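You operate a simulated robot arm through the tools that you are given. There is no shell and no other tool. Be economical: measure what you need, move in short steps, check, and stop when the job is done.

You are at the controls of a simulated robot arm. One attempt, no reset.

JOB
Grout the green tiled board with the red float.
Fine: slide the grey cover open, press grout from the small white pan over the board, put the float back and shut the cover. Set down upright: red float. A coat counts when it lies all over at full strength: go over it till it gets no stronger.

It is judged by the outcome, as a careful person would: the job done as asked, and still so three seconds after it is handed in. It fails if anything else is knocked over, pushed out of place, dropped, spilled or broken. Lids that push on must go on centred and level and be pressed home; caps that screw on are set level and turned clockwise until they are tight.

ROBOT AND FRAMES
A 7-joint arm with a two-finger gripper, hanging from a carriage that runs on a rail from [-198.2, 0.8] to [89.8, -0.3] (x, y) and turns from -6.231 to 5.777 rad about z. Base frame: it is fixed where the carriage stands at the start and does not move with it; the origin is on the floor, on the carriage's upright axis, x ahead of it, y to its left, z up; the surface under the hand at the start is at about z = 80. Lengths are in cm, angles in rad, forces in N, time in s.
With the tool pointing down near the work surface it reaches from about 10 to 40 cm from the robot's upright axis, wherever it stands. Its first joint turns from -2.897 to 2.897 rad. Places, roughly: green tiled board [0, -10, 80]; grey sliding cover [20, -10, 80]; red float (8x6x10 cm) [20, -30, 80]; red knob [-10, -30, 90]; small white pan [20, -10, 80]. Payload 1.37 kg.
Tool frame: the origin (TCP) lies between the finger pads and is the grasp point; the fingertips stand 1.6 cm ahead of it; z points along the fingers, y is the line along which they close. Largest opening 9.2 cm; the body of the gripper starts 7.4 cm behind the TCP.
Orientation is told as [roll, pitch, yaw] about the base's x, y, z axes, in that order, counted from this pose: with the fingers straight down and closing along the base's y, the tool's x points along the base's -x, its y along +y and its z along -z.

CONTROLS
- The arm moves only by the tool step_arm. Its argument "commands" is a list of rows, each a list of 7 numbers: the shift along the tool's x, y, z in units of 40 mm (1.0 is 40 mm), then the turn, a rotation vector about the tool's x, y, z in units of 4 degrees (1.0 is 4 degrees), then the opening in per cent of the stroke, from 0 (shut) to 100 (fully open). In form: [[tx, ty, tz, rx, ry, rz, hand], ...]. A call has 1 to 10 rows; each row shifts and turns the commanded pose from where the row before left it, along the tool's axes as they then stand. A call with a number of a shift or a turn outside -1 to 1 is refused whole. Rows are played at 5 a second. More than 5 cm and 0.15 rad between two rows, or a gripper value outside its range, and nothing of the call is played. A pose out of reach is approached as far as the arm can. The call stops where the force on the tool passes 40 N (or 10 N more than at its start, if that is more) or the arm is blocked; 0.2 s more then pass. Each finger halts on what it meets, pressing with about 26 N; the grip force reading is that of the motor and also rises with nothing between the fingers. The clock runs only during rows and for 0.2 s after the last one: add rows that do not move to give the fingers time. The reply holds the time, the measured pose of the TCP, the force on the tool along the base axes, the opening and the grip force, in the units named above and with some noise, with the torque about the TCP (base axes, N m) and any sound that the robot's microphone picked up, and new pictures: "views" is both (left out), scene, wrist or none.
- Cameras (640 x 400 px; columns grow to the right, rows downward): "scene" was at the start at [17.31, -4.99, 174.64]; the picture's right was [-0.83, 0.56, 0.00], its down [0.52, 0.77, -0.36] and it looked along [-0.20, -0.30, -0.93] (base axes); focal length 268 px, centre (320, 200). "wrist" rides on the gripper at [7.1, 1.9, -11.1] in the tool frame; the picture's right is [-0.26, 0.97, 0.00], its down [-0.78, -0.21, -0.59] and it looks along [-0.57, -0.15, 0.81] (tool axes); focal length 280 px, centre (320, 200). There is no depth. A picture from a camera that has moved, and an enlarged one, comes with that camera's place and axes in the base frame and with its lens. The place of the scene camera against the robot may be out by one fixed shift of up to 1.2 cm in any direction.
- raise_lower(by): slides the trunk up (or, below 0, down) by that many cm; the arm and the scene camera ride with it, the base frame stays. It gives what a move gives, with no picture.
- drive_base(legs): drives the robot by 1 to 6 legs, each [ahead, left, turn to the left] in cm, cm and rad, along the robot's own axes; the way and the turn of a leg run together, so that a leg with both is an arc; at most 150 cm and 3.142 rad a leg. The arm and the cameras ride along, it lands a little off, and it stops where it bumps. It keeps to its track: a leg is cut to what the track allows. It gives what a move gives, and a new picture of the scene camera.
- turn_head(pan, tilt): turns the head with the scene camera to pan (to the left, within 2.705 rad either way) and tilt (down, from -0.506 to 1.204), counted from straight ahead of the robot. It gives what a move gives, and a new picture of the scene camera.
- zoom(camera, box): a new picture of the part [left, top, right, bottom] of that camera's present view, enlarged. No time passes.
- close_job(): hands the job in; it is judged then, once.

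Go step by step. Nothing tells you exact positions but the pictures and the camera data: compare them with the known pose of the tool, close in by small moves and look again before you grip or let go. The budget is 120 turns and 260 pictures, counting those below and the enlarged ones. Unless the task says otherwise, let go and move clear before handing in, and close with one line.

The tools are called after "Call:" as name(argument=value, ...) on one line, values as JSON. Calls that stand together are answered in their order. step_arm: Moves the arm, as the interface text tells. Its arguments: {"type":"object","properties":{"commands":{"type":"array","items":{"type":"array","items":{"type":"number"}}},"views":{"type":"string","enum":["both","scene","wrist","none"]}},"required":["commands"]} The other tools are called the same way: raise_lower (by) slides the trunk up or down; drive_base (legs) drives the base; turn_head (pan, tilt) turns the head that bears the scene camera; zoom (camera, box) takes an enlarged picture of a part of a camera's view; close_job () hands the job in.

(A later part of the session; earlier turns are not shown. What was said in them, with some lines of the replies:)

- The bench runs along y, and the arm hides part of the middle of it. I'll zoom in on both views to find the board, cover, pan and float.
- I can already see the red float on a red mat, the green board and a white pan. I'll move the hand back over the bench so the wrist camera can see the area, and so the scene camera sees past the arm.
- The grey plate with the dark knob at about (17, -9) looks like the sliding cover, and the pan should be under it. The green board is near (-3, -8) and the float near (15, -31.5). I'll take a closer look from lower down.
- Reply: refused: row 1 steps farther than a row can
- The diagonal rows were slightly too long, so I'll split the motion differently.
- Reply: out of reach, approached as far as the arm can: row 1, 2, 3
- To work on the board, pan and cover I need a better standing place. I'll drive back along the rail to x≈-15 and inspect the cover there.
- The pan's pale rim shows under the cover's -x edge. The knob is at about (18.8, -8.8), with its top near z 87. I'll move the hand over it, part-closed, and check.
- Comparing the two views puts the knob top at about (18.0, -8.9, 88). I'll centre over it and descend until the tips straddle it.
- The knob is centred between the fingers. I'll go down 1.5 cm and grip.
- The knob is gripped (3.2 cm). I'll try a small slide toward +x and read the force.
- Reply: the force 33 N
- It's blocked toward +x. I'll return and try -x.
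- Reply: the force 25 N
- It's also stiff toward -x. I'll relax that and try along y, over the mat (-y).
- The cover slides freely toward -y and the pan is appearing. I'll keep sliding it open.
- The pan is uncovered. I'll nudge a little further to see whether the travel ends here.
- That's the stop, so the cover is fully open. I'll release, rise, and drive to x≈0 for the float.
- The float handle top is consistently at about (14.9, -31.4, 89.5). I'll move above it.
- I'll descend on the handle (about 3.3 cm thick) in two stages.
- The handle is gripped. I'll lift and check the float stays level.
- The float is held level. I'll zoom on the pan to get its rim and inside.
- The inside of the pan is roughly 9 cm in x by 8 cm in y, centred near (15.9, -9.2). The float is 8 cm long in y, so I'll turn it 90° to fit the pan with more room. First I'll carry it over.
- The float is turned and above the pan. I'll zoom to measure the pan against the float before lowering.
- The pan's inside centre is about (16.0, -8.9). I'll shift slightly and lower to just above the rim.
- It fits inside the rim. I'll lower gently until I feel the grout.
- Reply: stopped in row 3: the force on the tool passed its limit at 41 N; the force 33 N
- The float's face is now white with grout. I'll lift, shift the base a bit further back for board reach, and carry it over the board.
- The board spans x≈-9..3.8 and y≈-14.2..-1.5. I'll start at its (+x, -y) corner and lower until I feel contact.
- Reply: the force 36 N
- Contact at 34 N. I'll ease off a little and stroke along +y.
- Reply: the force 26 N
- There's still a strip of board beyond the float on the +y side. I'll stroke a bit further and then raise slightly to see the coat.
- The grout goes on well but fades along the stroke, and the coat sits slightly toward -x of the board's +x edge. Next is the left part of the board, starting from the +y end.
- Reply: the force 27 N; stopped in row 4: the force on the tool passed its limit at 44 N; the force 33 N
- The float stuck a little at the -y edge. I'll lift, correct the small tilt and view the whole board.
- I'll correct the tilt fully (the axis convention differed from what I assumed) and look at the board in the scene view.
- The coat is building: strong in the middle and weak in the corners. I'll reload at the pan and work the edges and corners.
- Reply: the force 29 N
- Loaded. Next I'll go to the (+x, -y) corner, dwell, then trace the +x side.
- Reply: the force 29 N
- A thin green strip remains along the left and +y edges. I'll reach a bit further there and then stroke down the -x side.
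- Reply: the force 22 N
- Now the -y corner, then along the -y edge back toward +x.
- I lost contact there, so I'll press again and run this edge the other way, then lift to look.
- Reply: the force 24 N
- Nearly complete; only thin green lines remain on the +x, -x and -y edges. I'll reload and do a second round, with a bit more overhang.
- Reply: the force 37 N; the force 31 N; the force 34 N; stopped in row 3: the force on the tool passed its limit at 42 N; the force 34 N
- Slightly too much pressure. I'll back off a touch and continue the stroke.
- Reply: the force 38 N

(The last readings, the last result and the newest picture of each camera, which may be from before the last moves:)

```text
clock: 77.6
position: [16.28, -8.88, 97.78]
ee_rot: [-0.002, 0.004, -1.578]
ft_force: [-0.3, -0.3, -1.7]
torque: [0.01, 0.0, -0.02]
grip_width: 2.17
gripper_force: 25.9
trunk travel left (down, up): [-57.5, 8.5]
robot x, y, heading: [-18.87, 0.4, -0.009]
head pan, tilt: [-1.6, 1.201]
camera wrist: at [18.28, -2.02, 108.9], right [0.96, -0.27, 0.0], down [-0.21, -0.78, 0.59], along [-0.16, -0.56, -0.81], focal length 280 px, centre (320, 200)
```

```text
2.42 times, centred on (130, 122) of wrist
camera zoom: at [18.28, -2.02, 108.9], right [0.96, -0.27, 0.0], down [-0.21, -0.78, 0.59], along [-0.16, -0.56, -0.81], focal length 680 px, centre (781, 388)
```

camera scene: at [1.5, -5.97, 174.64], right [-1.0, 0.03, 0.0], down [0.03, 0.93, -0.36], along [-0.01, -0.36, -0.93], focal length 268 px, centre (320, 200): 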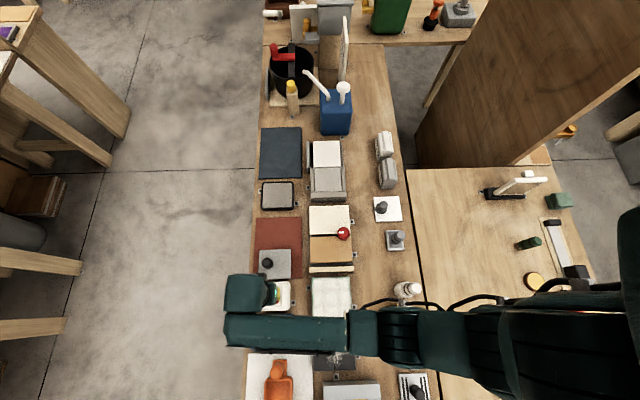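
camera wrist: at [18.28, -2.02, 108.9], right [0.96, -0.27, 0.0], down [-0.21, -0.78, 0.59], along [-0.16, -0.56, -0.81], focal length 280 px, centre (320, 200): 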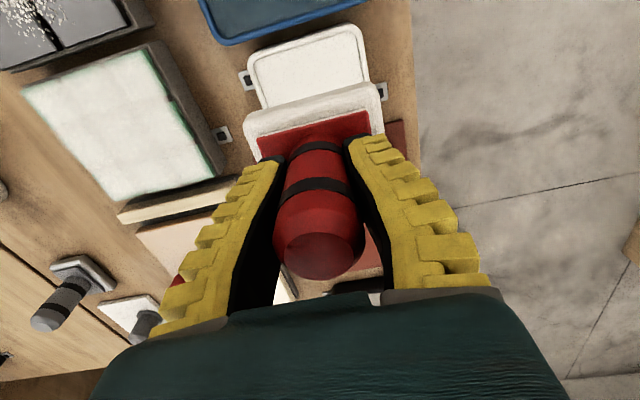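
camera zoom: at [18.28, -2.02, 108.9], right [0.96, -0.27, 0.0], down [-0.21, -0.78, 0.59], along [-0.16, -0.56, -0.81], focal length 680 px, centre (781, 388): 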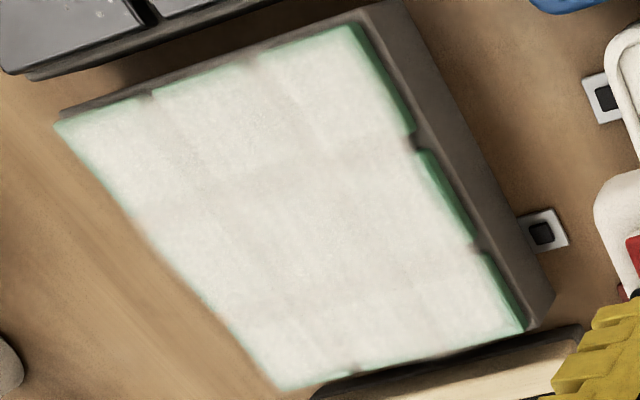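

Two rounds left the same faint bevel fringe at the tile rims, so that may be all the coat does there. I'll reload once more and do another full pass to check that the coat gets no stronger.

Call:
step_arm(commands=[[0, -0.08, 0.8, 0, 0, 0, 15], [0, 0, 0.8, 0, 0, 0, 15], [0, 0, 0.7, 0, 0, 0, 15], [0, 0, 0.1, 0, 0, 0, 15], [0, 0, 0.08, 0, 0, 0, 15], [0, 0, 0, 0, 0, 0, 15]], views="none")

```text
clock: 79.0
position: [15.89, -9.15, 87.81]
ee_rot: [-0.001, 0.004, -1.576]
ft_force: [0.0, 0.5, 0.4]
torque: [0.09, 0.1, 0.01]
grip_width: 2.12
gripper_force: 25.7
trunk travel left (down, up): [-57.5, 8.5]
robot x, y, heading: [-19.01, -0.04, 0.0]
head pan, tilt: [-1.6, 1.201]
```

Call:
step_arm(commands=[[0, 0, 0.05, 0, 0, 0, 15], [0, 0, 0.05, 0, 0, 0, 15], [0, 0, 0, 0, 0, 0, 15]], views="wrist")

```text
clock: 79.8
position: [15.94, -9.09, 87.46]
ee_rot: [0.001, 0.0, -1.573]
ft_force: [-9.3, 0.7, 32.7]
torque: [-0.09, 0.15, 0.01]
grip_width: 2.85
gripper_force: 25.7
trunk travel left (down, up): [-57.5, 8.5]
robot x, y, heading: [-18.84, -0.04, -0.006]
head pan, tilt: [-1.6, 1.201]
camera wrist: at [17.9, -2.17, 98.56], right [0.96, -0.27, 0.0], down [-0.22, -0.78, 0.59], along [-0.16, -0.57, -0.81], focal length 280 px, centre (320, 200)
```

wrist: 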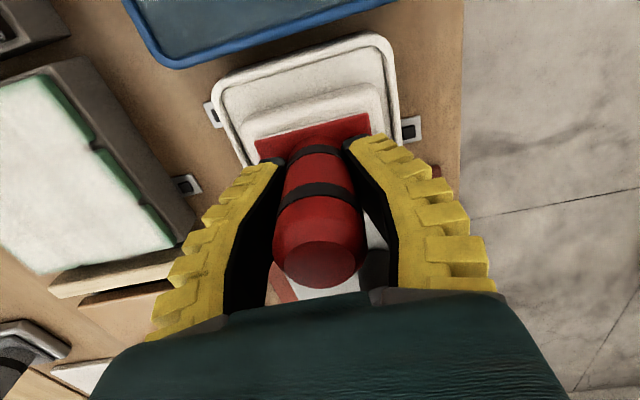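

Call:
step_arm(commands=[[0, 0, -0.75, 0, 0, 0, 15], [0, 0, -1, 0, 0, 0, 15], [-0.18, -0.93, 0, 0, 0, 0, 15], [-0.18, -0.93, 0, 0, 0, 0, 15], [-0.18, -0.93, 0, 0, 0, 0, 15], [-0.18, -0.93, 0, 0, 0, 0, 15], [0, 0, 0.8, 0, 0, 0, 15], [0, 0, 0.55, 0, 0, 0, 15], [0, 0, 0.09, 0, 0, 0, 15]], views="none")

```text
clock: 81.8
position: [0.92, -11.73, 88.66]
ee_rot: [0.001, 0.003, -1.575]
ft_force: [-6.2, 3.9, 18.6]
torque: [0.45, 0.1, 0.01]
grip_width: 2.35
gripper_force: 25.7
trunk travel left (down, up): [-57.5, 8.5]
robot x, y, heading: [-18.91, 0.33, -0.008]
head pan, tilt: [-1.6, 1.201]
```

Call:
step_arm(commands=[[0.3, 0, 0, 0, 0, 0, 15], [0.3, 0, 0, 0, 0, 0, 15], [0.3, 0, 0, 0, 0, 0, 15], [0.3, 0, 0, 0, 0, 0, 15], [0.3, 0, 0, 0, 0, 0, 15], [0.3, 0, 0, 0, 0, 0, 15], [0.25, 0, 0, 0, 0, 0, 15], [0, -0.3, 0, 0, 0, 0, 15], [0, -0.3, 0, 0, 0, 0, 15], [0, -0.3, 0, 0, 0, 0, 15]], views="none")

Call:
step_arm(commands=[[0, -0.3, 0, 0, 0, 0, 15], [0, -0.3, 0, 0, 0, 0, 15], [0, -0.2, 0, 0, 0, 0, 15], [-0.3, 0, 0, 0, 0, 0, 15], [-0.3, 0, 0, 0, 0, 0, 15], [-0.3, 0, 0, 0, 0, 0, 15], [-0.3, 0, 0, 0, 0, 0, 15], [-0.3, 0, 0, 0, 0, 0, 15], [-0.3, 0, 0, 0, 0, 0, 15], [-0.3, 0, 0, 0, 0, 0, 15]], views="wrist")

```text
clock: 84.0
position: [-2.58, -3.66, 88.7]
ee_rot: [0.002, 0.002, -1.574]
ft_force: [3.3, -0.1, 2.4]
torque: [0.05, 0.05, 0.01]
grip_width: 2.24
gripper_force: 25.6
trunk travel left (down, up): [-57.5, 8.5]
robot x, y, heading: [-18.61, 0.14, -0.005]
head pan, tilt: [-1.6, 1.201]
```

```text
clock: 86.2
position: [-6.09, -12.07, 88.62]
ee_rot: [-0.003, 0.004, -1.576]
ft_force: [0.3, 1.2, -0.9]
torque: [0.0, -0.04, -0.01]
grip_width: 2.41
gripper_force: 26.1
trunk travel left (down, up): [-57.5, 8.5]
robot x, y, heading: [-18.7, -0.02, -0.005]
head pan, tilt: [-1.6, 1.201]
camera wrist: at [-4.04, -5.14, 99.75], right [0.96, -0.27, 0.0], down [-0.21, -0.78, 0.59], along [-0.16, -0.57, -0.81], focal length 280 px, centre (320, 200)
```

wrist: 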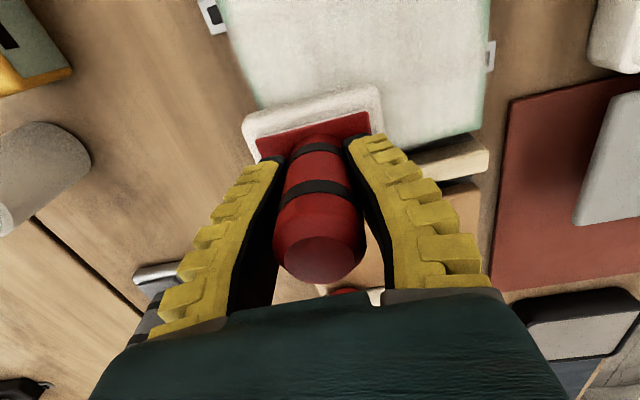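

Call:
step_arm(commands=[[0, 0.1, 0.12, 0, 0, 0, 15], [0, 0.3, 0, 0, 0, 0, 15], [0, 0.3, 0, 0, 0, 0, 15], [0, 0.3, 0, 0, 0, 0, 15], [0, 0.3, 0.02, 0, 0, 0, 15], [0, 0.3, 0.02, 0, 0, 0, 15], [0, 0.2, 0, 0, 0, 0, 15]], views="none")

```text
clock: 86.7
position: [-5.94, -12.0, 88.25]
ee_rot: [-0.016, 0.0, -1.572]
ft_force: [-14.4, 2.2, 31.3]
torque: [0.05, 0.25, 0.01]
grip_width: 3.0
gripper_force: 25.8
trunk travel left (down, up): [-57.5, 8.5]
robot x, y, heading: [-18.89, 0.07, -0.006]
head pan, tilt: [-1.6, 1.201]
stopped in row 2: the force on the tool passed its limit at 42 N (the readings are from after the stop); the commanded pose is now the measured one
```

Call:
step_arm(commands=[[0, 0, -0.07, -0.23, 0, 0, 15], [0, 0.3, 0.0, 0, 0, 0, 15], [0, 0.3, 0, 0, 0, 0, 15], [0, 0.3, 0, 0, 0, 0, 15], [0, 0.3, 0, 0, 0, 0, 15], [0, 0.3, 0, 0, 0, 0, 15], [0, 0.25, 0, 0, 0, 0, 15]], views="none")

```text
clock: 87.3
position: [-5.93, -12.03, 88.37]
ee_rot: [-0.021, 0.005, -1.572]
ft_force: [-16.9, -1.1, 27.6]
torque: [0.01, 0.32, 0.08]
grip_width: 3.02
gripper_force: 25.6
trunk travel left (down, up): [-57.5, 8.5]
robot x, y, heading: [-18.71, 0.0, -0.004]
head pan, tilt: [-1.6, 1.201]
stopped in row 2: the force on the tool passed its limit at 47 N (the readings are from after the stop); the commanded pose is now the measured one
```

It is catching on the edge. I'll lift clear, level, come inward and press again.

Call:
step_arm(commands=[[0, 0, -0.4, 0, 0, 0, 15], [0, 0.35, 0, -0.3, 0, 0, 15], [0, 0, 0, 0, 0, 0, 15]], views="none")

```text
clock: 88.1
position: [-3.93, -11.99, 89.9]
ee_rot: [0.008, 0.006, -1.574]
ft_force: [-0.4, 0.3, -1.0]
torque: [0.01, -0.01, 0.0]
grip_width: 2.37
gripper_force: 26.4
trunk travel left (down, up): [-57.5, 8.5]
robot x, y, heading: [-18.84, -0.03, 0.001]
head pan, tilt: [-1.6, 1.201]
```

Call:
step_arm(commands=[[0, -0.1, 0.1, 0.11, -0.08, 0, 15], [0, 0, 0.2, 0, 0, 0, 15], [0, 0, 0.06, 0, 0, 0, 15], [0, 0, 0.04, 0, 0, 0, 15]], views="none")

```text
clock: 89.1
position: [-4.28, -12.13, 88.25]
ee_rot: [0.004, -0.003, -1.573]
ft_force: [-4.2, 0.9, 24.6]
torque: [0.22, 0.07, 0.02]
grip_width: 2.49
gripper_force: 26.3
trunk travel left (down, up): [-57.5, 8.5]
robot x, y, heading: [-18.67, 0.14, -0.008]
head pan, tilt: [-1.6, 1.201]
```

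Call:
step_arm(commands=[[0, 0.25, -0.02, 0, 0, 0, 15], [0, 0.25, 0, 0, 0, 0, 15], [0, 0.25, 0, 0, 0, 0, 15], [0, 0.25, 0, 0, 0, 0, 15], [0, 0.25, 0, 0, 0, 0, 15], [0, 0, 0, 0, 0, 0, 15]], views="none")

```text
clock: 89.5
position: [-4.15, -12.04, 88.19]
ee_rot: [-0.019, 0.0, -1.572]
ft_force: [-14.2, -2.5, 28.0]
torque: [0.07, 0.29, 0.0]
grip_width: 2.94
gripper_force: 25.8
trunk travel left (down, up): [-57.5, 8.5]
robot x, y, heading: [-18.88, 0.16, -0.01]
head pan, tilt: [-1.6, 1.201]
stopped in row 2: the force on the tool passed its limit at 42 N (the readings are from after the stop); the commanded pose is now the measured one
```

Pushing toward +x sticks, while -x and y strokes run fine. I'll lift, go to the +x end and stroke this edge toward -x, then do a middle y stroke.

Call:
step_arm(commands=[[0, 0, -0.4, 0, 0, 0, 15], [0, 0.7, 0, -0.25, 0, 0, 15], [0, 0.6, 0, 0, 0, 0, 15], [0, 0, 0.28, 0, 0, 0, 15], [0, 0, 0.08, 0, 0, 0, 15]], views="none")

```text
clock: 90.7
position: [1.64, -11.82, 88.42]
ee_rot: [0.008, -0.001, -1.572]
ft_force: [-0.3, 3.9, 9.0]
torque: [0.06, 0.41, -0.04]
grip_width: 2.37
gripper_force: 26.3
trunk travel left (down, up): [-57.5, 8.5]
robot x, y, heading: [-18.72, 0.23, -0.006]
head pan, tilt: [-1.6, 1.201]
```

Call:
step_arm(commands=[[0, -0.15, 0.04, 0.1, 0, 0, 15], [0, -0.25, 0, 0, 0, 0, 15], [0, -0.25, 0, 0, 0, 0, 15], [0, -0.25, 0, 0, 0, 0, 15], [0, -0.25, 0, 0, 0, 0, 15], [0, -0.25, 0, 0, 0, 0, 15], [0, -0.2, 0, 0, 0, 0, 15], [0, 0, 0, 0, 0, 0, 15]], views="none")

Call:
step_arm(commands=[[0, 0, -0.3, 0, 0, 0, 15], [0.2, 0.6, 0, 0, 0, 0, 15], [0, 0, 0.2, 0, 0, 0, 15], [0, 0, 0.12, 0, 0, 0, 15], [0.3, 0, 0, 0, 0, 0, 15], [0.3, 0, 0, 0, 0, 0, 15], [0.3, 0, 0, 0, 0, 0, 15], [0.3, 0, 0, 0, 0, 0, 15], [0.3, 0, 0, 0, 0, 0, 15], [0.3, 0, 0, 0, 0, 0, 15]], views="none")

Call:
step_arm(commands=[[0, 0, -0.6, 0, 0, 0, 15], [0, 0, -1, 0, 0, 0, 15], [0, 0.9, -0.8, 0, 0, 0, 15], [0, 1, 0, 0, 0, 0, 15], [0, 1, 0, 0, 0, 0, 15], [0, 1, 0, 0, 0, 0, 15], [-0.5, 0.7, 0, 0, 0, 0, 15], [-0.8, 0, 0, 0, 0, 0, 15], [0, 0, 0, 0, 0, 0, 15]], views="wrist")

Call:
zoom(camera="scene", box=[310, 272, 356, 302])

Call:
zoom(camera="wrist", box=[15, 40, 245, 205])

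```text
clock: 92.5
position: [-4.42, -12.18, 88.25]
ee_rot: [0.005, -0.002, -1.575]
ft_force: [14.8, -1.0, 17.6]
torque: [-0.03, -0.18, 0.02]
grip_width: 2.48
gripper_force: 26.0
trunk travel left (down, up): [-57.5, 8.5]
robot x, y, heading: [-18.86, 0.1, -0.008]
head pan, tilt: [-1.6, 1.201]
```

```text
clock: 94.7
position: [-2.41, -4.56, 88.12]
ee_rot: [0.0, -0.008, -1.573]
ft_force: [2.4, -21.2, 27.7]
torque: [-0.02, -0.05, 0.03]
grip_width: 2.82
gripper_force: 25.8
trunk travel left (down, up): [-57.5, 8.5]
robot x, y, heading: [-19.19, 0.02, -0.006]
head pan, tilt: [-1.6, 1.201]
```

```text
clock: 96.7
position: [16.09, -9.07, 97.71]
ee_rot: [-0.005, 0.0, -1.572]
ft_force: [0.4, -0.1, -1.3]
torque: [0.01, -0.02, -0.03]
grip_width: 2.24
gripper_force: 25.6
trunk travel left (down, up): [-57.5, 8.5]
robot x, y, heading: [-18.86, 0.67, -0.006]
head pan, tilt: [-1.6, 1.201]
camera wrist: at [18.1, -2.13, 108.75], right [0.96, -0.26, 0.0], down [-0.21, -0.78, 0.59], along [-0.16, -0.57, -0.81], focal length 280 px, centre (320, 200)
```

wrist: 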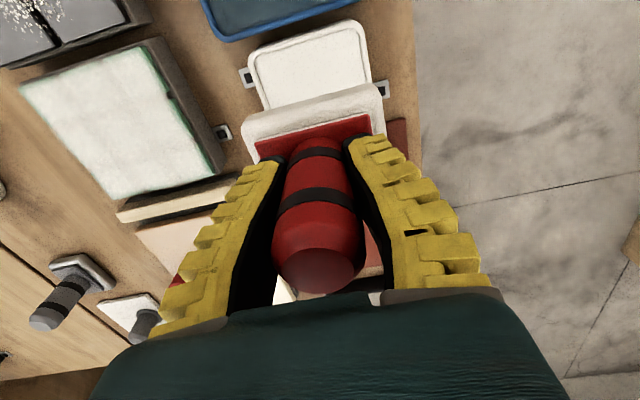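

```text
13.33 times, centred on (333, 287) of scene
camera zoom: at [1.39, -5.99, 174.64], right [-1.0, 0.04, 0.0], down [0.03, 0.93, -0.36], along [-0.01, -0.36, -0.93], focal length 3570 px, centre (147, -960)
```

zoom: 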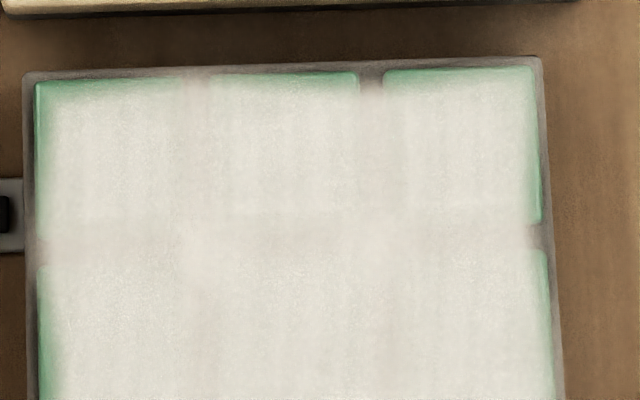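

```text
2.42 times, centred on (130, 122) of wrist
camera zoom: at [18.1, -2.13, 108.75], right [0.96, -0.26, 0.0], down [-0.21, -0.78, 0.59], along [-0.16, -0.57, -0.81], focal length 680 px, centre (781, 388)
```

zoom: 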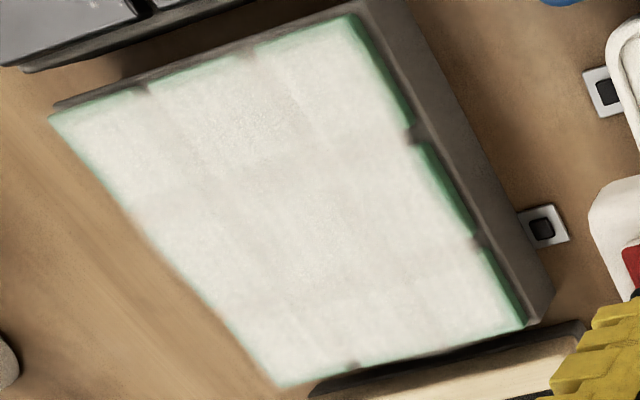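

The coat is unchanged after that extra loaded round, so it's at full strength. Now I'll put the float back: raise, drive to x≈-2, turn it back to its first heading.

Call:
step_arm(commands=[[0, 0, -0.7, 0, 0, 0, 15], [0, 0, 0, 0, 0, -1, 15], [0, 0, 0, 0, 0, -1, 15], [0, 0, 0, 0, 0, -1, 15], [0, 0, 0, 0, 0, -1, 15], [0, 0, 0, 0, 0, -1, 15], [0, 0, 0, 0, 0, -1, 15], [0, 0, 0, 0, 0, -1, 15], [0, 0, 0, 0, 0, -1, 15], [0, 0, 0, 0, 0, -1, 15]], views="none")

Call:
step_arm(commands=[[0, 0, 0, 0, 0, -1, 15], [0, 0, 0, 0, 0, -1, 15], [0, 0, 0, 0, 0, -1, 15], [0, 0, 0, 0, 0, -1, 15], [0, 0, 0, 0, 0, -1, 15], [0, 0, 0, 0, 0, -1, 15], [0, 0, 0, 0, 0, -1, 15], [0, 0, 0, 0, 0, -1, 15], [0, 0, 0, 0, 0, -1, 15], [0, 0, 0, 0, 0, -1, 15]], views="none")

Call:
step_arm(commands=[[0, 0, 0, 0, 0, -1, 15], [0, 0, 0, 0, 0, -1, 15], [0, 0, 0, 0, 0, -1, 15], [0, 0, 0, 0, 0, -0.5, 15]], views="none")

Call:
drive_base(legs=[[16, 0, 0]])

```text
clock: 98.9
position: [15.87, -9.22, 100.35]
ee_rot: [-0.002, 0.001, -0.943]
ft_force: [0.1, -0.1, -1.3]
torque: [0.03, 0.02, -0.04]
grip_width: 2.17
gripper_force: 25.7
trunk travel left (down, up): [-57.5, 8.5]
robot x, y, heading: [-18.73, 0.2, -0.006]
head pan, tilt: [-1.6, 1.201]
```

```text
clock: 101.1
position: [15.83, -9.17, 100.51]
ee_rot: [0.0, 0.003, -0.247]
ft_force: [0.3, -1.4, -2.0]
torque: [0.0, 0.0, 0.02]
grip_width: 2.08
gripper_force: 25.5
trunk travel left (down, up): [-57.5, 8.5]
robot x, y, heading: [-18.87, 0.16, -0.01]
head pan, tilt: [-1.6, 1.201]
```

```text
clock: 102.1
position: [15.85, -9.18, 100.46]
ee_rot: [0.002, 0.004, -0.001]
ft_force: [0.6, 0.1, -0.8]
torque: [0.04, 0.01, -0.01]
grip_width: 2.04
gripper_force: 26.0
trunk travel left (down, up): [-57.5, 8.5]
robot x, y, heading: [-18.7, 0.4, -0.006]
head pan, tilt: [-1.6, 1.201]
```

```text
clock: 103.6
position: [31.81, -9.35, 100.43]
ee_rot: [-0.001, 0.001, -0.002]
ft_force: [0.2, -0.2, -2.1]
torque: [0.02, 0.02, 0.0]
grip_width: 2.05
gripper_force: 25.8
trunk travel left (down, up): [-57.5, 8.5]
robot x, y, heading: [-3.08, 0.01, -0.005]
head pan, tilt: [-1.6, 1.201]
camera scene: at [17.34, -6.01, 174.64], right [-1.0, 0.03, 0.0], down [0.03, 0.93, -0.36], along [-0.01, -0.36, -0.93], focal length 268 px, centre (320, 200)
```

scene: 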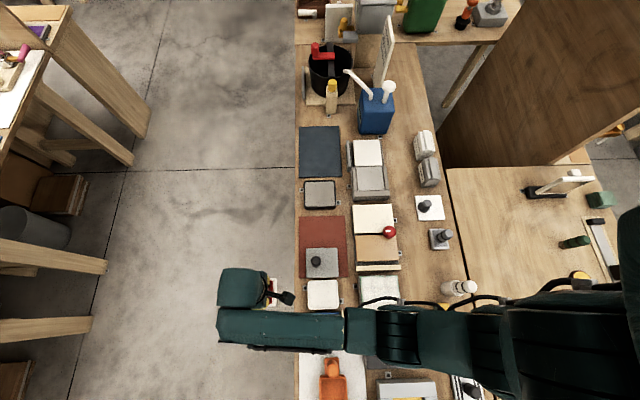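

Call:
step_arm(commands=[[0.688, -0.93, 0, 0, 0, 0, 15], [0.688, -0.93, 0, 0, 0, 0, 15], [0.688, -0.93, 0, 0, 0, 0, 15], [0.688, -0.93, 0, 0, 0, 0, 15], [0.688, -0.93, 0, 0, 0, 0, 15], [0.688, -0.93, 0, 0, 0, 0, 15], [0, 0, 1, 0, 0, 0, 15], [0, 0, 1, 0, 0, 0, 15], [0, 0, 0.7, 0, 0, 0, 15]], views="wrist")

```text
clock: 105.6
position: [15.31, -31.61, 89.78]
ee_rot: [0.002, 0.002, -0.003]
ft_force: [0.3, -0.2, -2.2]
torque: [-0.01, -0.04, -0.02]
grip_width: 2.06
gripper_force: 26.0
trunk travel left (down, up): [-57.5, 8.5]
robot x, y, heading: [-2.72, -0.0, -0.005]
head pan, tilt: [-1.6, 1.201]
camera wrist: at [8.26, -29.74, 100.83], right [0.26, 0.96, 0.0], down [0.78, -0.21, 0.59], along [0.57, -0.16, -0.81], focal length 280 px, centre (320, 200)
```

wrist: 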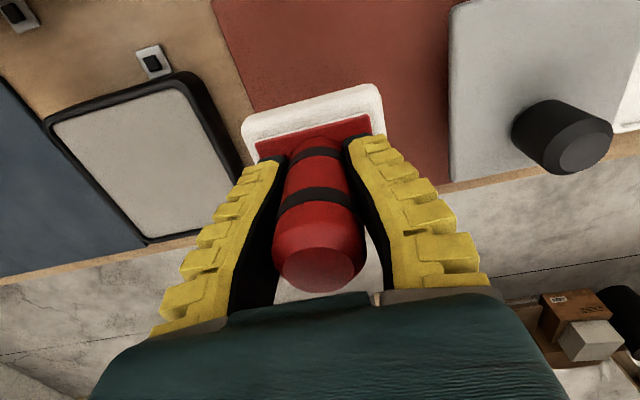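

Call:
step_arm(commands=[[0, 0, 0.5, 0, 0, 0, 15], [0, 0, 0.3, 0, 0, 0, 15], [0, 0, 0.1, 0, 0, 0, 15], [0, 0, 0.05, 0, 0, 0, 15]], views="none")

```text
clock: 106.6
position: [15.19, -31.49, 85.83]
ee_rot: [0.0, 0.002, -0.002]
ft_force: [-0.2, -0.8, -1.1]
torque: [0.0, 0.01, 0.0]
grip_width: 2.05
gripper_force: 25.8
trunk travel left (down, up): [-57.5, 8.5]
robot x, y, heading: [-3.34, 0.02, 0.0]
head pan, tilt: [-1.6, 1.201]
```

Call:
step_arm(commands=[[0, 0, 0.05, 0, 0, 0, 15], [0, 0, 0.05, 0, 0, 0, 15]], views="none")

```text
clock: 107.2
position: [15.29, -31.37, 85.48]
ee_rot: [-0.001, 0.002, -0.001]
ft_force: [0.3, -0.1, -1.1]
torque: [0.01, -0.02, -0.02]
grip_width: 2.03
gripper_force: 26.1
trunk travel left (down, up): [-57.5, 8.5]
robot x, y, heading: [-2.94, 0.1, -0.002]
head pan, tilt: [-1.6, 1.201]
```

Call:
step_arm(commands=[[0, 0, 0.05, 0, 0, 0, 15], [0, 0, 0.05, 0, 0, 0, 15]], views="wrist")

```text
clock: 107.8
position: [15.27, -31.4, 85.2]
ee_rot: [0.002, 0.002, -0.001]
ft_force: [-3.9, 7.6, 14.4]
torque: [0.04, -0.28, 0.12]
grip_width: 2.18
gripper_force: 25.8
trunk travel left (down, up): [-57.5, 8.5]
robot x, y, heading: [-2.96, 0.03, -0.006]
head pan, tilt: [-1.6, 1.201]
camera wrist: at [8.24, -29.66, 96.23], right [0.26, 0.96, 0.0], down [0.78, -0.21, 0.59], along [0.57, -0.15, -0.81], focal length 280 px, centre (320, 200)
```

wrist: 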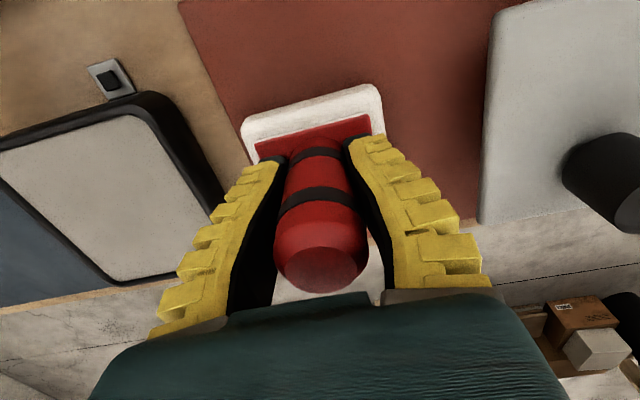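

The float is standing on the mat (14 N). I'll open slowly and rise straight up.

Call:
step_arm(commands=[[0, 0, -0.02, 0, 0, 0, 40], [0, 0, 0, 0, 0, 0, 65], [0, 0, 0, 0, 0, 0, 65], [0, 0, -0.5, 0, 0, 0, 65], [0, 0, -1, 0, 0, 0, 65], [0, 0, -1, 0, 0, 0, 65], [0, 0, -1, 0, 0, 0, 65]], views="wrist")

```text
clock: 109.4
position: [15.17, -31.11, 99.48]
ee_rot: [0.001, 0.001, -0.001]
ft_force: [-0.3, -0.3, 1.0]
torque: [-0.04, 0.0, 0.01]
grip_width: 6.21
gripper_force: 1.9
trunk travel left (down, up): [-57.5, 8.5]
robot x, y, heading: [-2.36, 0.02, 0.0]
head pan, tilt: [-1.6, 1.201]
camera wrist: at [8.14, -29.45, 110.48], right [0.26, 0.96, 0.0], down [0.78, -0.21, 0.59], along [0.57, -0.15, -0.81], focal length 280 px, centre (320, 200)
```

wrist: 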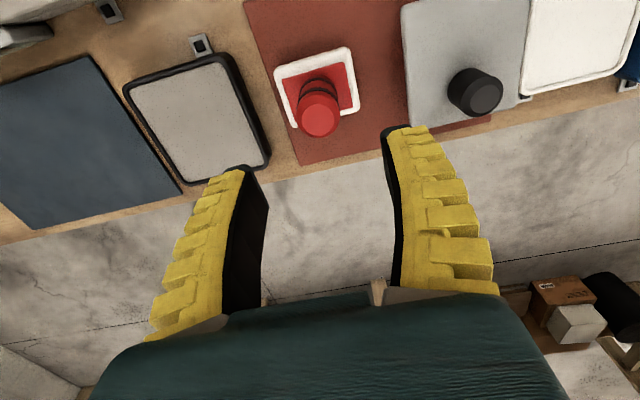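

The float stands upright on its mat. Next is the cover: I'll move over its knob at (17.9, -18.9).

Call:
step_arm(commands=[[-0.17, 0.8, 0, 0, 0, 0, 65], [-0.17, 0.8, 0, 0, 0, 0, 65], [-0.17, 0.8, 0, 0, 0, 0, 65], [-0.17, 0.65, 0, 0, 0, 0, 65], [0, 0, 0.8, 0, 0, 0, 65], [0, 0, 0.8, 0, 0, 0, 65], [0, 0, 0.4, 0, 0, 0, 65]], views="wrist")

```text
clock: 111.0
position: [18.02, -19.17, 91.29]
ee_rot: [0.0, 0.002, -0.002]
ft_force: [0.2, -0.6, -0.7]
torque: [-0.01, 0.01, -0.02]
grip_width: 6.23
gripper_force: 1.7
trunk travel left (down, up): [-57.5, 8.5]
robot x, y, heading: [-2.95, 0.04, -0.003]
head pan, tilt: [-1.6, 1.201]
camera wrist: at [11.07, -17.29, 102.37], right [0.26, 0.96, 0.0], down [0.78, -0.21, 0.59], along [0.57, -0.16, -0.81], focal length 280 px, centre (320, 200)
```

wrist: 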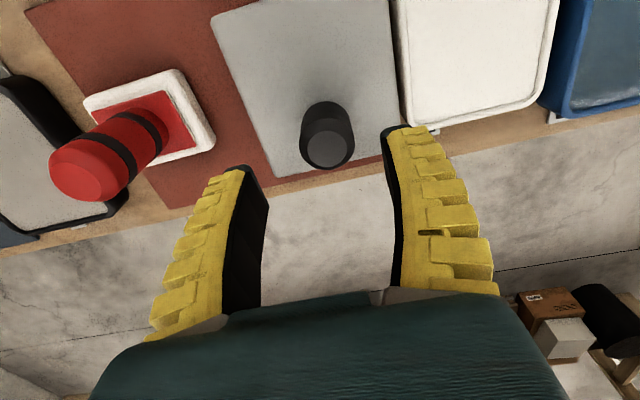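

Call:
step_arm(commands=[[0, 0.04, 0.7, 0, 0, 0, 65], [0, 0, 0.6, 0, 0, 0, 65], [0, 0, 0, 0, 0, 0, 28], [0, 0, 0, 0, 0, 0, 28], [0, 0, 0, 0, 0, 0, 28]], views="wrist")

```text
clock: 112.2
position: [17.97, -18.93, 85.91]
ee_rot: [0.002, 0.004, -0.002]
ft_force: [0.8, 6.6, -0.9]
torque: [-0.01, 0.04, -0.06]
grip_width: 3.28
gripper_force: 5.5
trunk travel left (down, up): [-57.5, 8.5]
robot x, y, heading: [-3.09, -0.2, -0.003]
head pan, tilt: [-1.6, 1.201]
camera wrist: at [10.92, -17.13, 97.01], right [0.26, 0.96, 0.0], down [0.78, -0.21, 0.59], along [0.57, -0.15, -0.81], focal length 280 px, centre (320, 200)
```

wrist: 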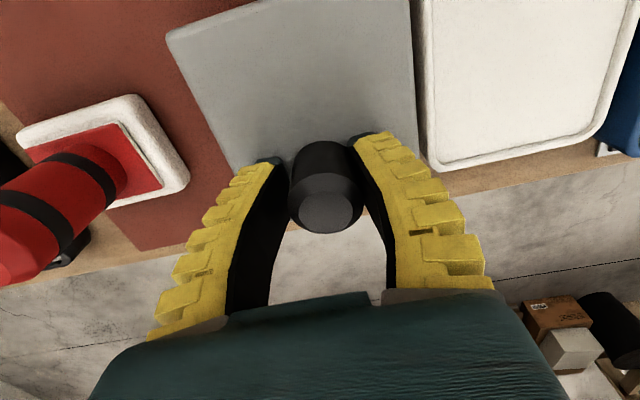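

Gripped. I'll slide the cover +y by about 10 cm to its closed stop.

Call:
step_arm(commands=[[0, 0.5, 0, 0, 0, 0, 28], [0, 0.6, 0, 0, 0, 0, 28], [0, 0.6, 0, 0, 0, 0, 28], [0, 0.5, 0, 0, 0, 0, 28], [0, 0.28, 0, 0, 0, 0, 28]], views="none")

Call:
step_arm(commands=[[0, 0.08, 0, 0, 0, 0, 28], [0, 0.06, 0, 0, 0, 0, 28]], views="wrist")

```text
clock: 113.4
position: [17.9, -9.16, 85.84]
ee_rot: [0.0, 0.003, -0.002]
ft_force: [0.2, -2.0, 0.2]
torque: [-0.03, 0.02, 0.0]
grip_width: 3.01
gripper_force: 3.0
trunk travel left (down, up): [-57.5, 8.5]
robot x, y, heading: [-3.23, -0.22, -0.005]
head pan, tilt: [-1.6, 1.201]
```

```text
clock: 114.0
position: [17.92, -8.53, 85.87]
ee_rot: [0.0, 0.0, -0.003]
ft_force: [-1.1, -1.3, 0.8]
torque: [-0.03, 0.04, -0.02]
grip_width: 3.05
gripper_force: 3.2
trunk travel left (down, up): [-57.5, 8.5]
robot x, y, heading: [-3.0, 0.25, -0.005]
head pan, tilt: [-1.6, 1.201]
camera wrist: at [10.94, -6.81, 97.01], right [0.26, 0.96, 0.0], down [0.78, -0.21, 0.59], along [0.57, -0.16, -0.81], focal length 280 px, centre (320, 200)
```

wrist: 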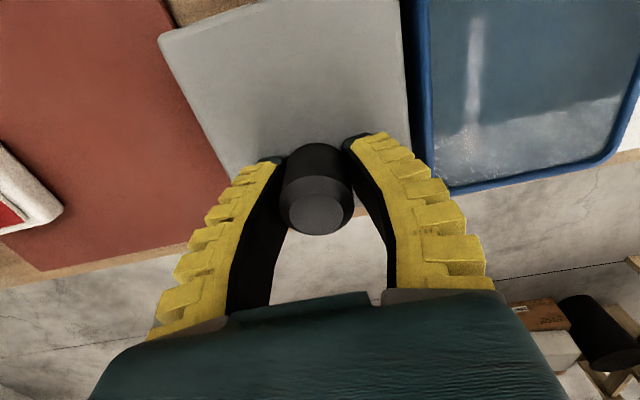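

Call:
step_arm(commands=[[0, 0.08, 0, 0, 0, 0, 28], [0, 0.08, 0, 0, 0, 0, 28]], views="none")

```text
clock: 114.6
position: [17.92, -8.08, 86.01]
ee_rot: [-0.003, 0.002, -0.001]
ft_force: [-1.5, -11.2, 3.8]
torque: [-0.16, 0.14, 0.0]
grip_width: 3.61
gripper_force: 8.0
trunk travel left (down, up): [-57.5, 8.5]
robot x, y, heading: [-2.8, 0.27, -0.006]
head pan, tilt: [-1.6, 1.201]
```

The cover is at its closed stop. I'll relax, release, rise and move clear to check everything.

Call:
step_arm(commands=[[0, -0.15, 0, 0, 0, 0, 40], [0, 0, 0, 0, 0, 0, 65], [0, 0, 0, 0, 0, 0, 65], [0, 0, -0.6, 0, 0, 0, 65], [0, 0, -1, 0, 0, 0, 65], [0, 0, -1, 0, 0, 0, 65], [0, 0, -1, 0, 0, 0, 65], [0, 0, -1, 0, 0, 0, 65], [-1, 0, 0, 0, 0, 0, 65], [-1, 0, 0, 0, 0, 0, 65]])

Call:
zoom(camera="scene", box=[290, 200, 450, 300])

Call:
drive_base(legs=[[40, 0, 0]])

```text
clock: 116.8
position: [26.15, -8.5, 104.21]
ee_rot: [0.001, 0.002, -0.001]
ft_force: [-1.2, 0.1, 0.0]
torque: [-0.01, -0.1, 0.01]
grip_width: 6.24
gripper_force: 1.6
trunk travel left (down, up): [-57.5, 8.5]
robot x, y, heading: [-2.86, 0.14, -0.001]
head pan, tilt: [-1.6, 1.201]
camera scene: at [17.34, -6.01, 174.64], right [-1.0, 0.03, 0.0], down [0.03, 0.93, -0.36], along [-0.01, -0.36, -0.93], focal length 268 px, centre (320, 200)
camera wrist: at [19.21, -6.74, 115.36], right [0.26, 0.96, 0.0], down [0.78, -0.21, 0.59], along [0.57, -0.15, -0.81], focal length 280 px, centre (320, 200)
```

scene: 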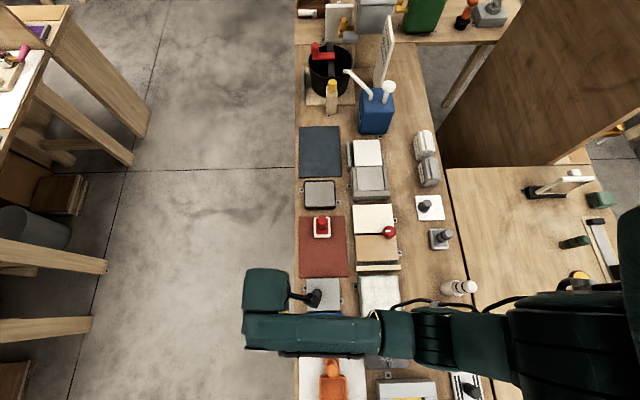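
wrist: 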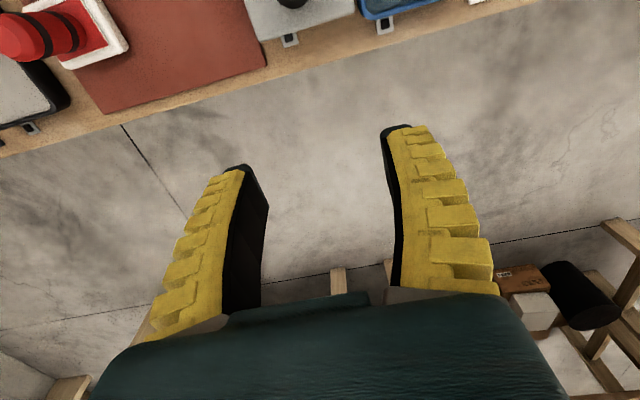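

```text
4.00 times, centred on (370, 250) of scene
camera zoom: at [17.34, -6.01, 174.64], right [-1.0, 0.03, 0.0], down [0.03, 0.93, -0.36], along [-0.01, -0.36, -0.93], focal length 1071 px, centre (120, 0)
```

zoom: 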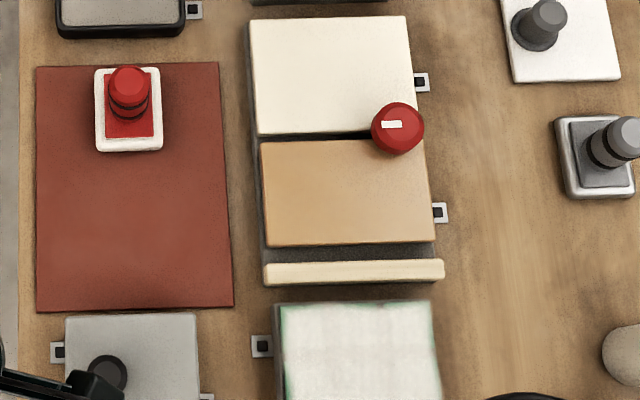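

```text
clock: 119.2
position: [65.5, -9.02, 104.28]
ee_rot: [0.0, 0.002, -0.015]
ft_force: [-0.4, 0.1, 0.7]
torque: [-0.03, -0.02, -0.01]
grip_width: 6.21
gripper_force: 1.7
trunk travel left (down, up): [-57.5, 8.5]
robot x, y, heading: [36.44, -0.12, -0.014]
head pan, tilt: [-1.6, 1.201]
camera scene: at [56.64, -6.4, 174.64], right [-1.0, 0.05, 0.0], down [0.04, 0.93, -0.36], along [-0.02, -0.36, -0.93], focal length 268 px, centre (320, 200)
```

scene: 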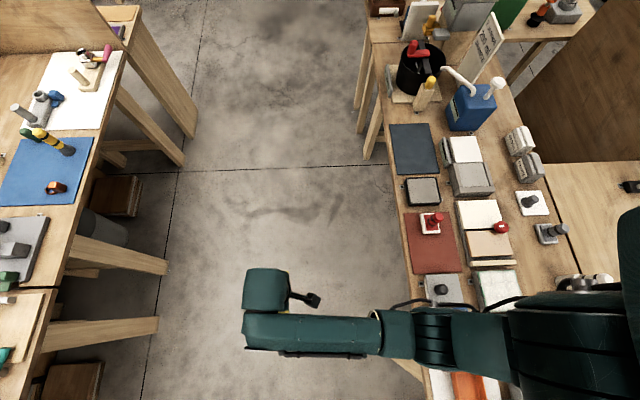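

The float is upright and the cover shut. I'll swing the arm away to see the whole board once.

Call:
drive_base(legs=[[-14, 0, 0], [0, 0, 1.0]])

Call:
turn_head(pan=-2.65, tilt=1.1)

```text
clock: 123.0
position: [46.54, 18.49, 104.33]
ee_rot: [-0.001, 0.002, 0.944]
ft_force: [-0.2, 0.0, 0.2]
torque: [0.0, 0.0, -0.02]
grip_width: 6.25
gripper_force: 1.9
trunk travel left (down, up): [-57.5, 8.5]
robot x, y, heading: [22.63, -0.11, 0.937]
head pan, tilt: [-1.6, 1.201]
camera scene: at [39.25, 12.29, 174.64], right [-0.61, -0.79, 0.0], down [-0.74, 0.57, -0.36], along [0.29, -0.22, -0.93], focal length 268 px, centre (320, 200)
```

scene: 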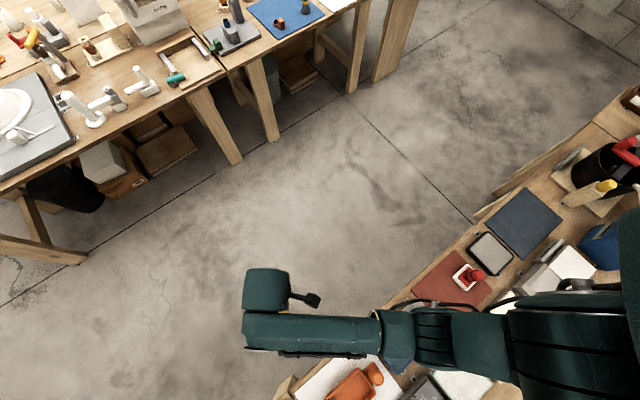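

```text
clock: 124.3
position: [46.58, 18.58, 104.17]
ee_rot: [-0.001, 0.001, 0.943]
ft_force: [-0.1, 0.3, 0.2]
torque: [-0.05, -0.03, 0.0]
grip_width: 6.25
gripper_force: 1.6
trunk travel left (down, up): [-57.5, 8.5]
robot x, y, heading: [22.77, -0.21, 0.944]
head pan, tilt: [-2.649, 1.1]
camera scene: at [33.97, 9.46, 175.24], right [-0.99, 0.14, 0.0], down [0.12, 0.88, -0.45], along [-0.06, -0.45, -0.89], focal length 268 px, centre (320, 200)
```

scene: 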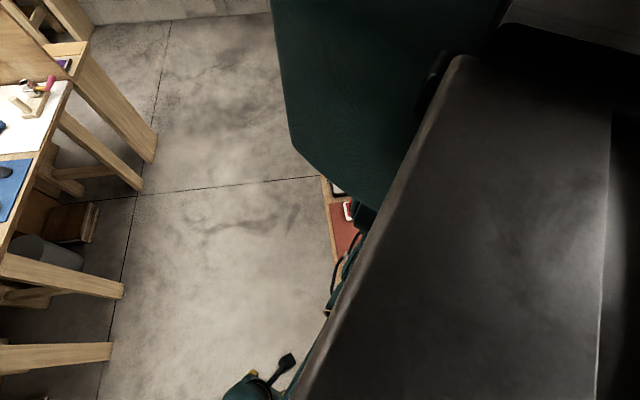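

The robot's own body blocks that view. I'll turn back and use the wrist camera from behind the board instead.

Call:
drive_base(legs=[[0, 0, -0.945], [-57, 0, 0]])

Call:
step_arm(commands=[[0, 0, -1, 0, 0, 0, 65], [0, 0, -1, 0, 0, 0, 65]], views="wrist")

```text
clock: 130.0
position: [-5.6, -8.3, 104.35]
ee_rot: [-0.001, 0.0, 0.001]
ft_force: [-0.8, 0.3, -0.9]
torque: [0.01, 0.02, 0.0]
grip_width: 6.23
gripper_force: 2.4
trunk travel left (down, up): [-57.5, 8.5]
robot x, y, heading: [-34.56, 0.33, 0.0]
head pan, tilt: [-2.649, 1.1]
camera scene: at [-19.84, -3.22, 175.24], right [-0.47, 0.88, 0.0], down [0.79, 0.42, -0.45], along [-0.4, -0.21, -0.89], focal length 268 px, centre (320, 200)
```

scene: 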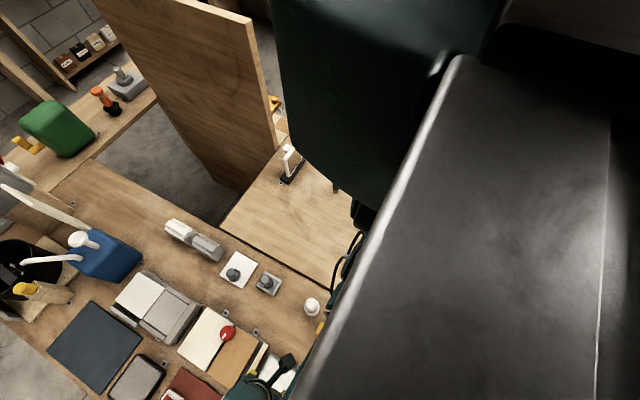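

```text
clock: 130.6
position: [-5.5, -8.08, 112.2]
ee_rot: [0.0, 0.003, 0.002]
ft_force: [-0.4, -0.5, -0.2]
torque: [0.01, 0.01, 0.0]
grip_width: 6.22
gripper_force: 2.1
trunk travel left (down, up): [-57.5, 8.5]
robot x, y, heading: [-34.73, -0.19, 0.007]
head pan, tilt: [-2.649, 1.1]
camera wrist: at [-12.44, -6.34, 123.31], right [0.26, 0.97, 0.0], down [0.78, -0.21, 0.59], along [0.57, -0.15, -0.81], focal length 280 px, centre (320, 200)
```

wrist: 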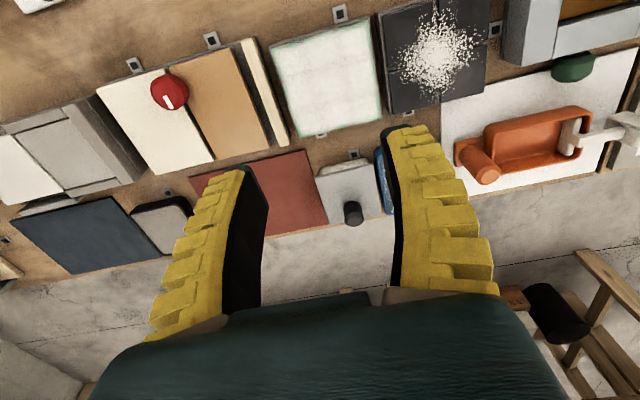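

Call:
zoom(camera="wrist", box=[255, 5, 405, 145])

Call:
zoom(camera="wrist", box=[300, 140, 400, 235])

```text
2.86 times, centred on (330, 75) of wrist
camera zoom: at [-12.44, -6.34, 123.31], right [0.26, 0.97, 0.0], down [0.78, -0.21, 0.59], along [0.57, -0.15, -0.81], focal length 801 px, centre (291, 557)
```

zoom: 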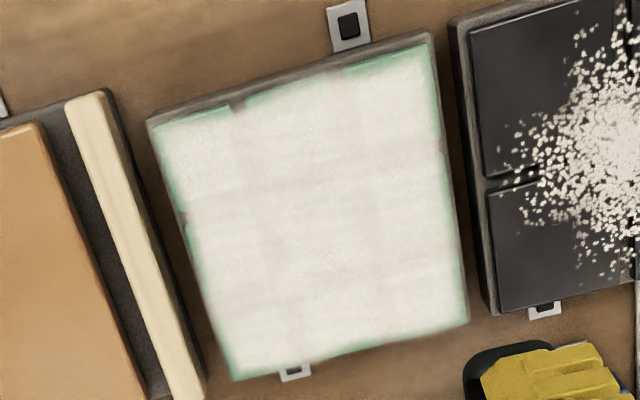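

```text
4.21 times, centred on (350, 188) of wrist
camera zoom: at [-12.44, -6.34, 123.31], right [0.26, 0.97, 0.0], down [0.78, -0.21, 0.59], along [0.57, -0.15, -0.81], focal length 1181 px, centre (194, 253)
```

zoom: 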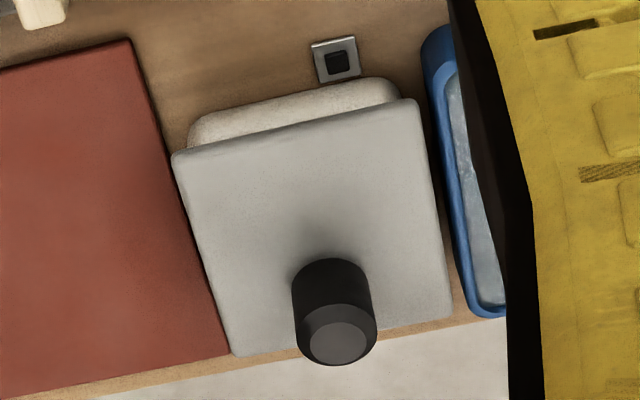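

The coat is even over the whole board and the cover is fully shut. The float is upright on its mat and the arm is clear, so I'm handing in.

Call:
close_job()

```text
The job is handed in.
```

I handed the job in: the green tiled board is grouted at full strength, the red float is back upright on its mat, and the grey cover is shut. A thin green line still shows around the outer edges of the tiles; a further loaded pass over them changed nothing.
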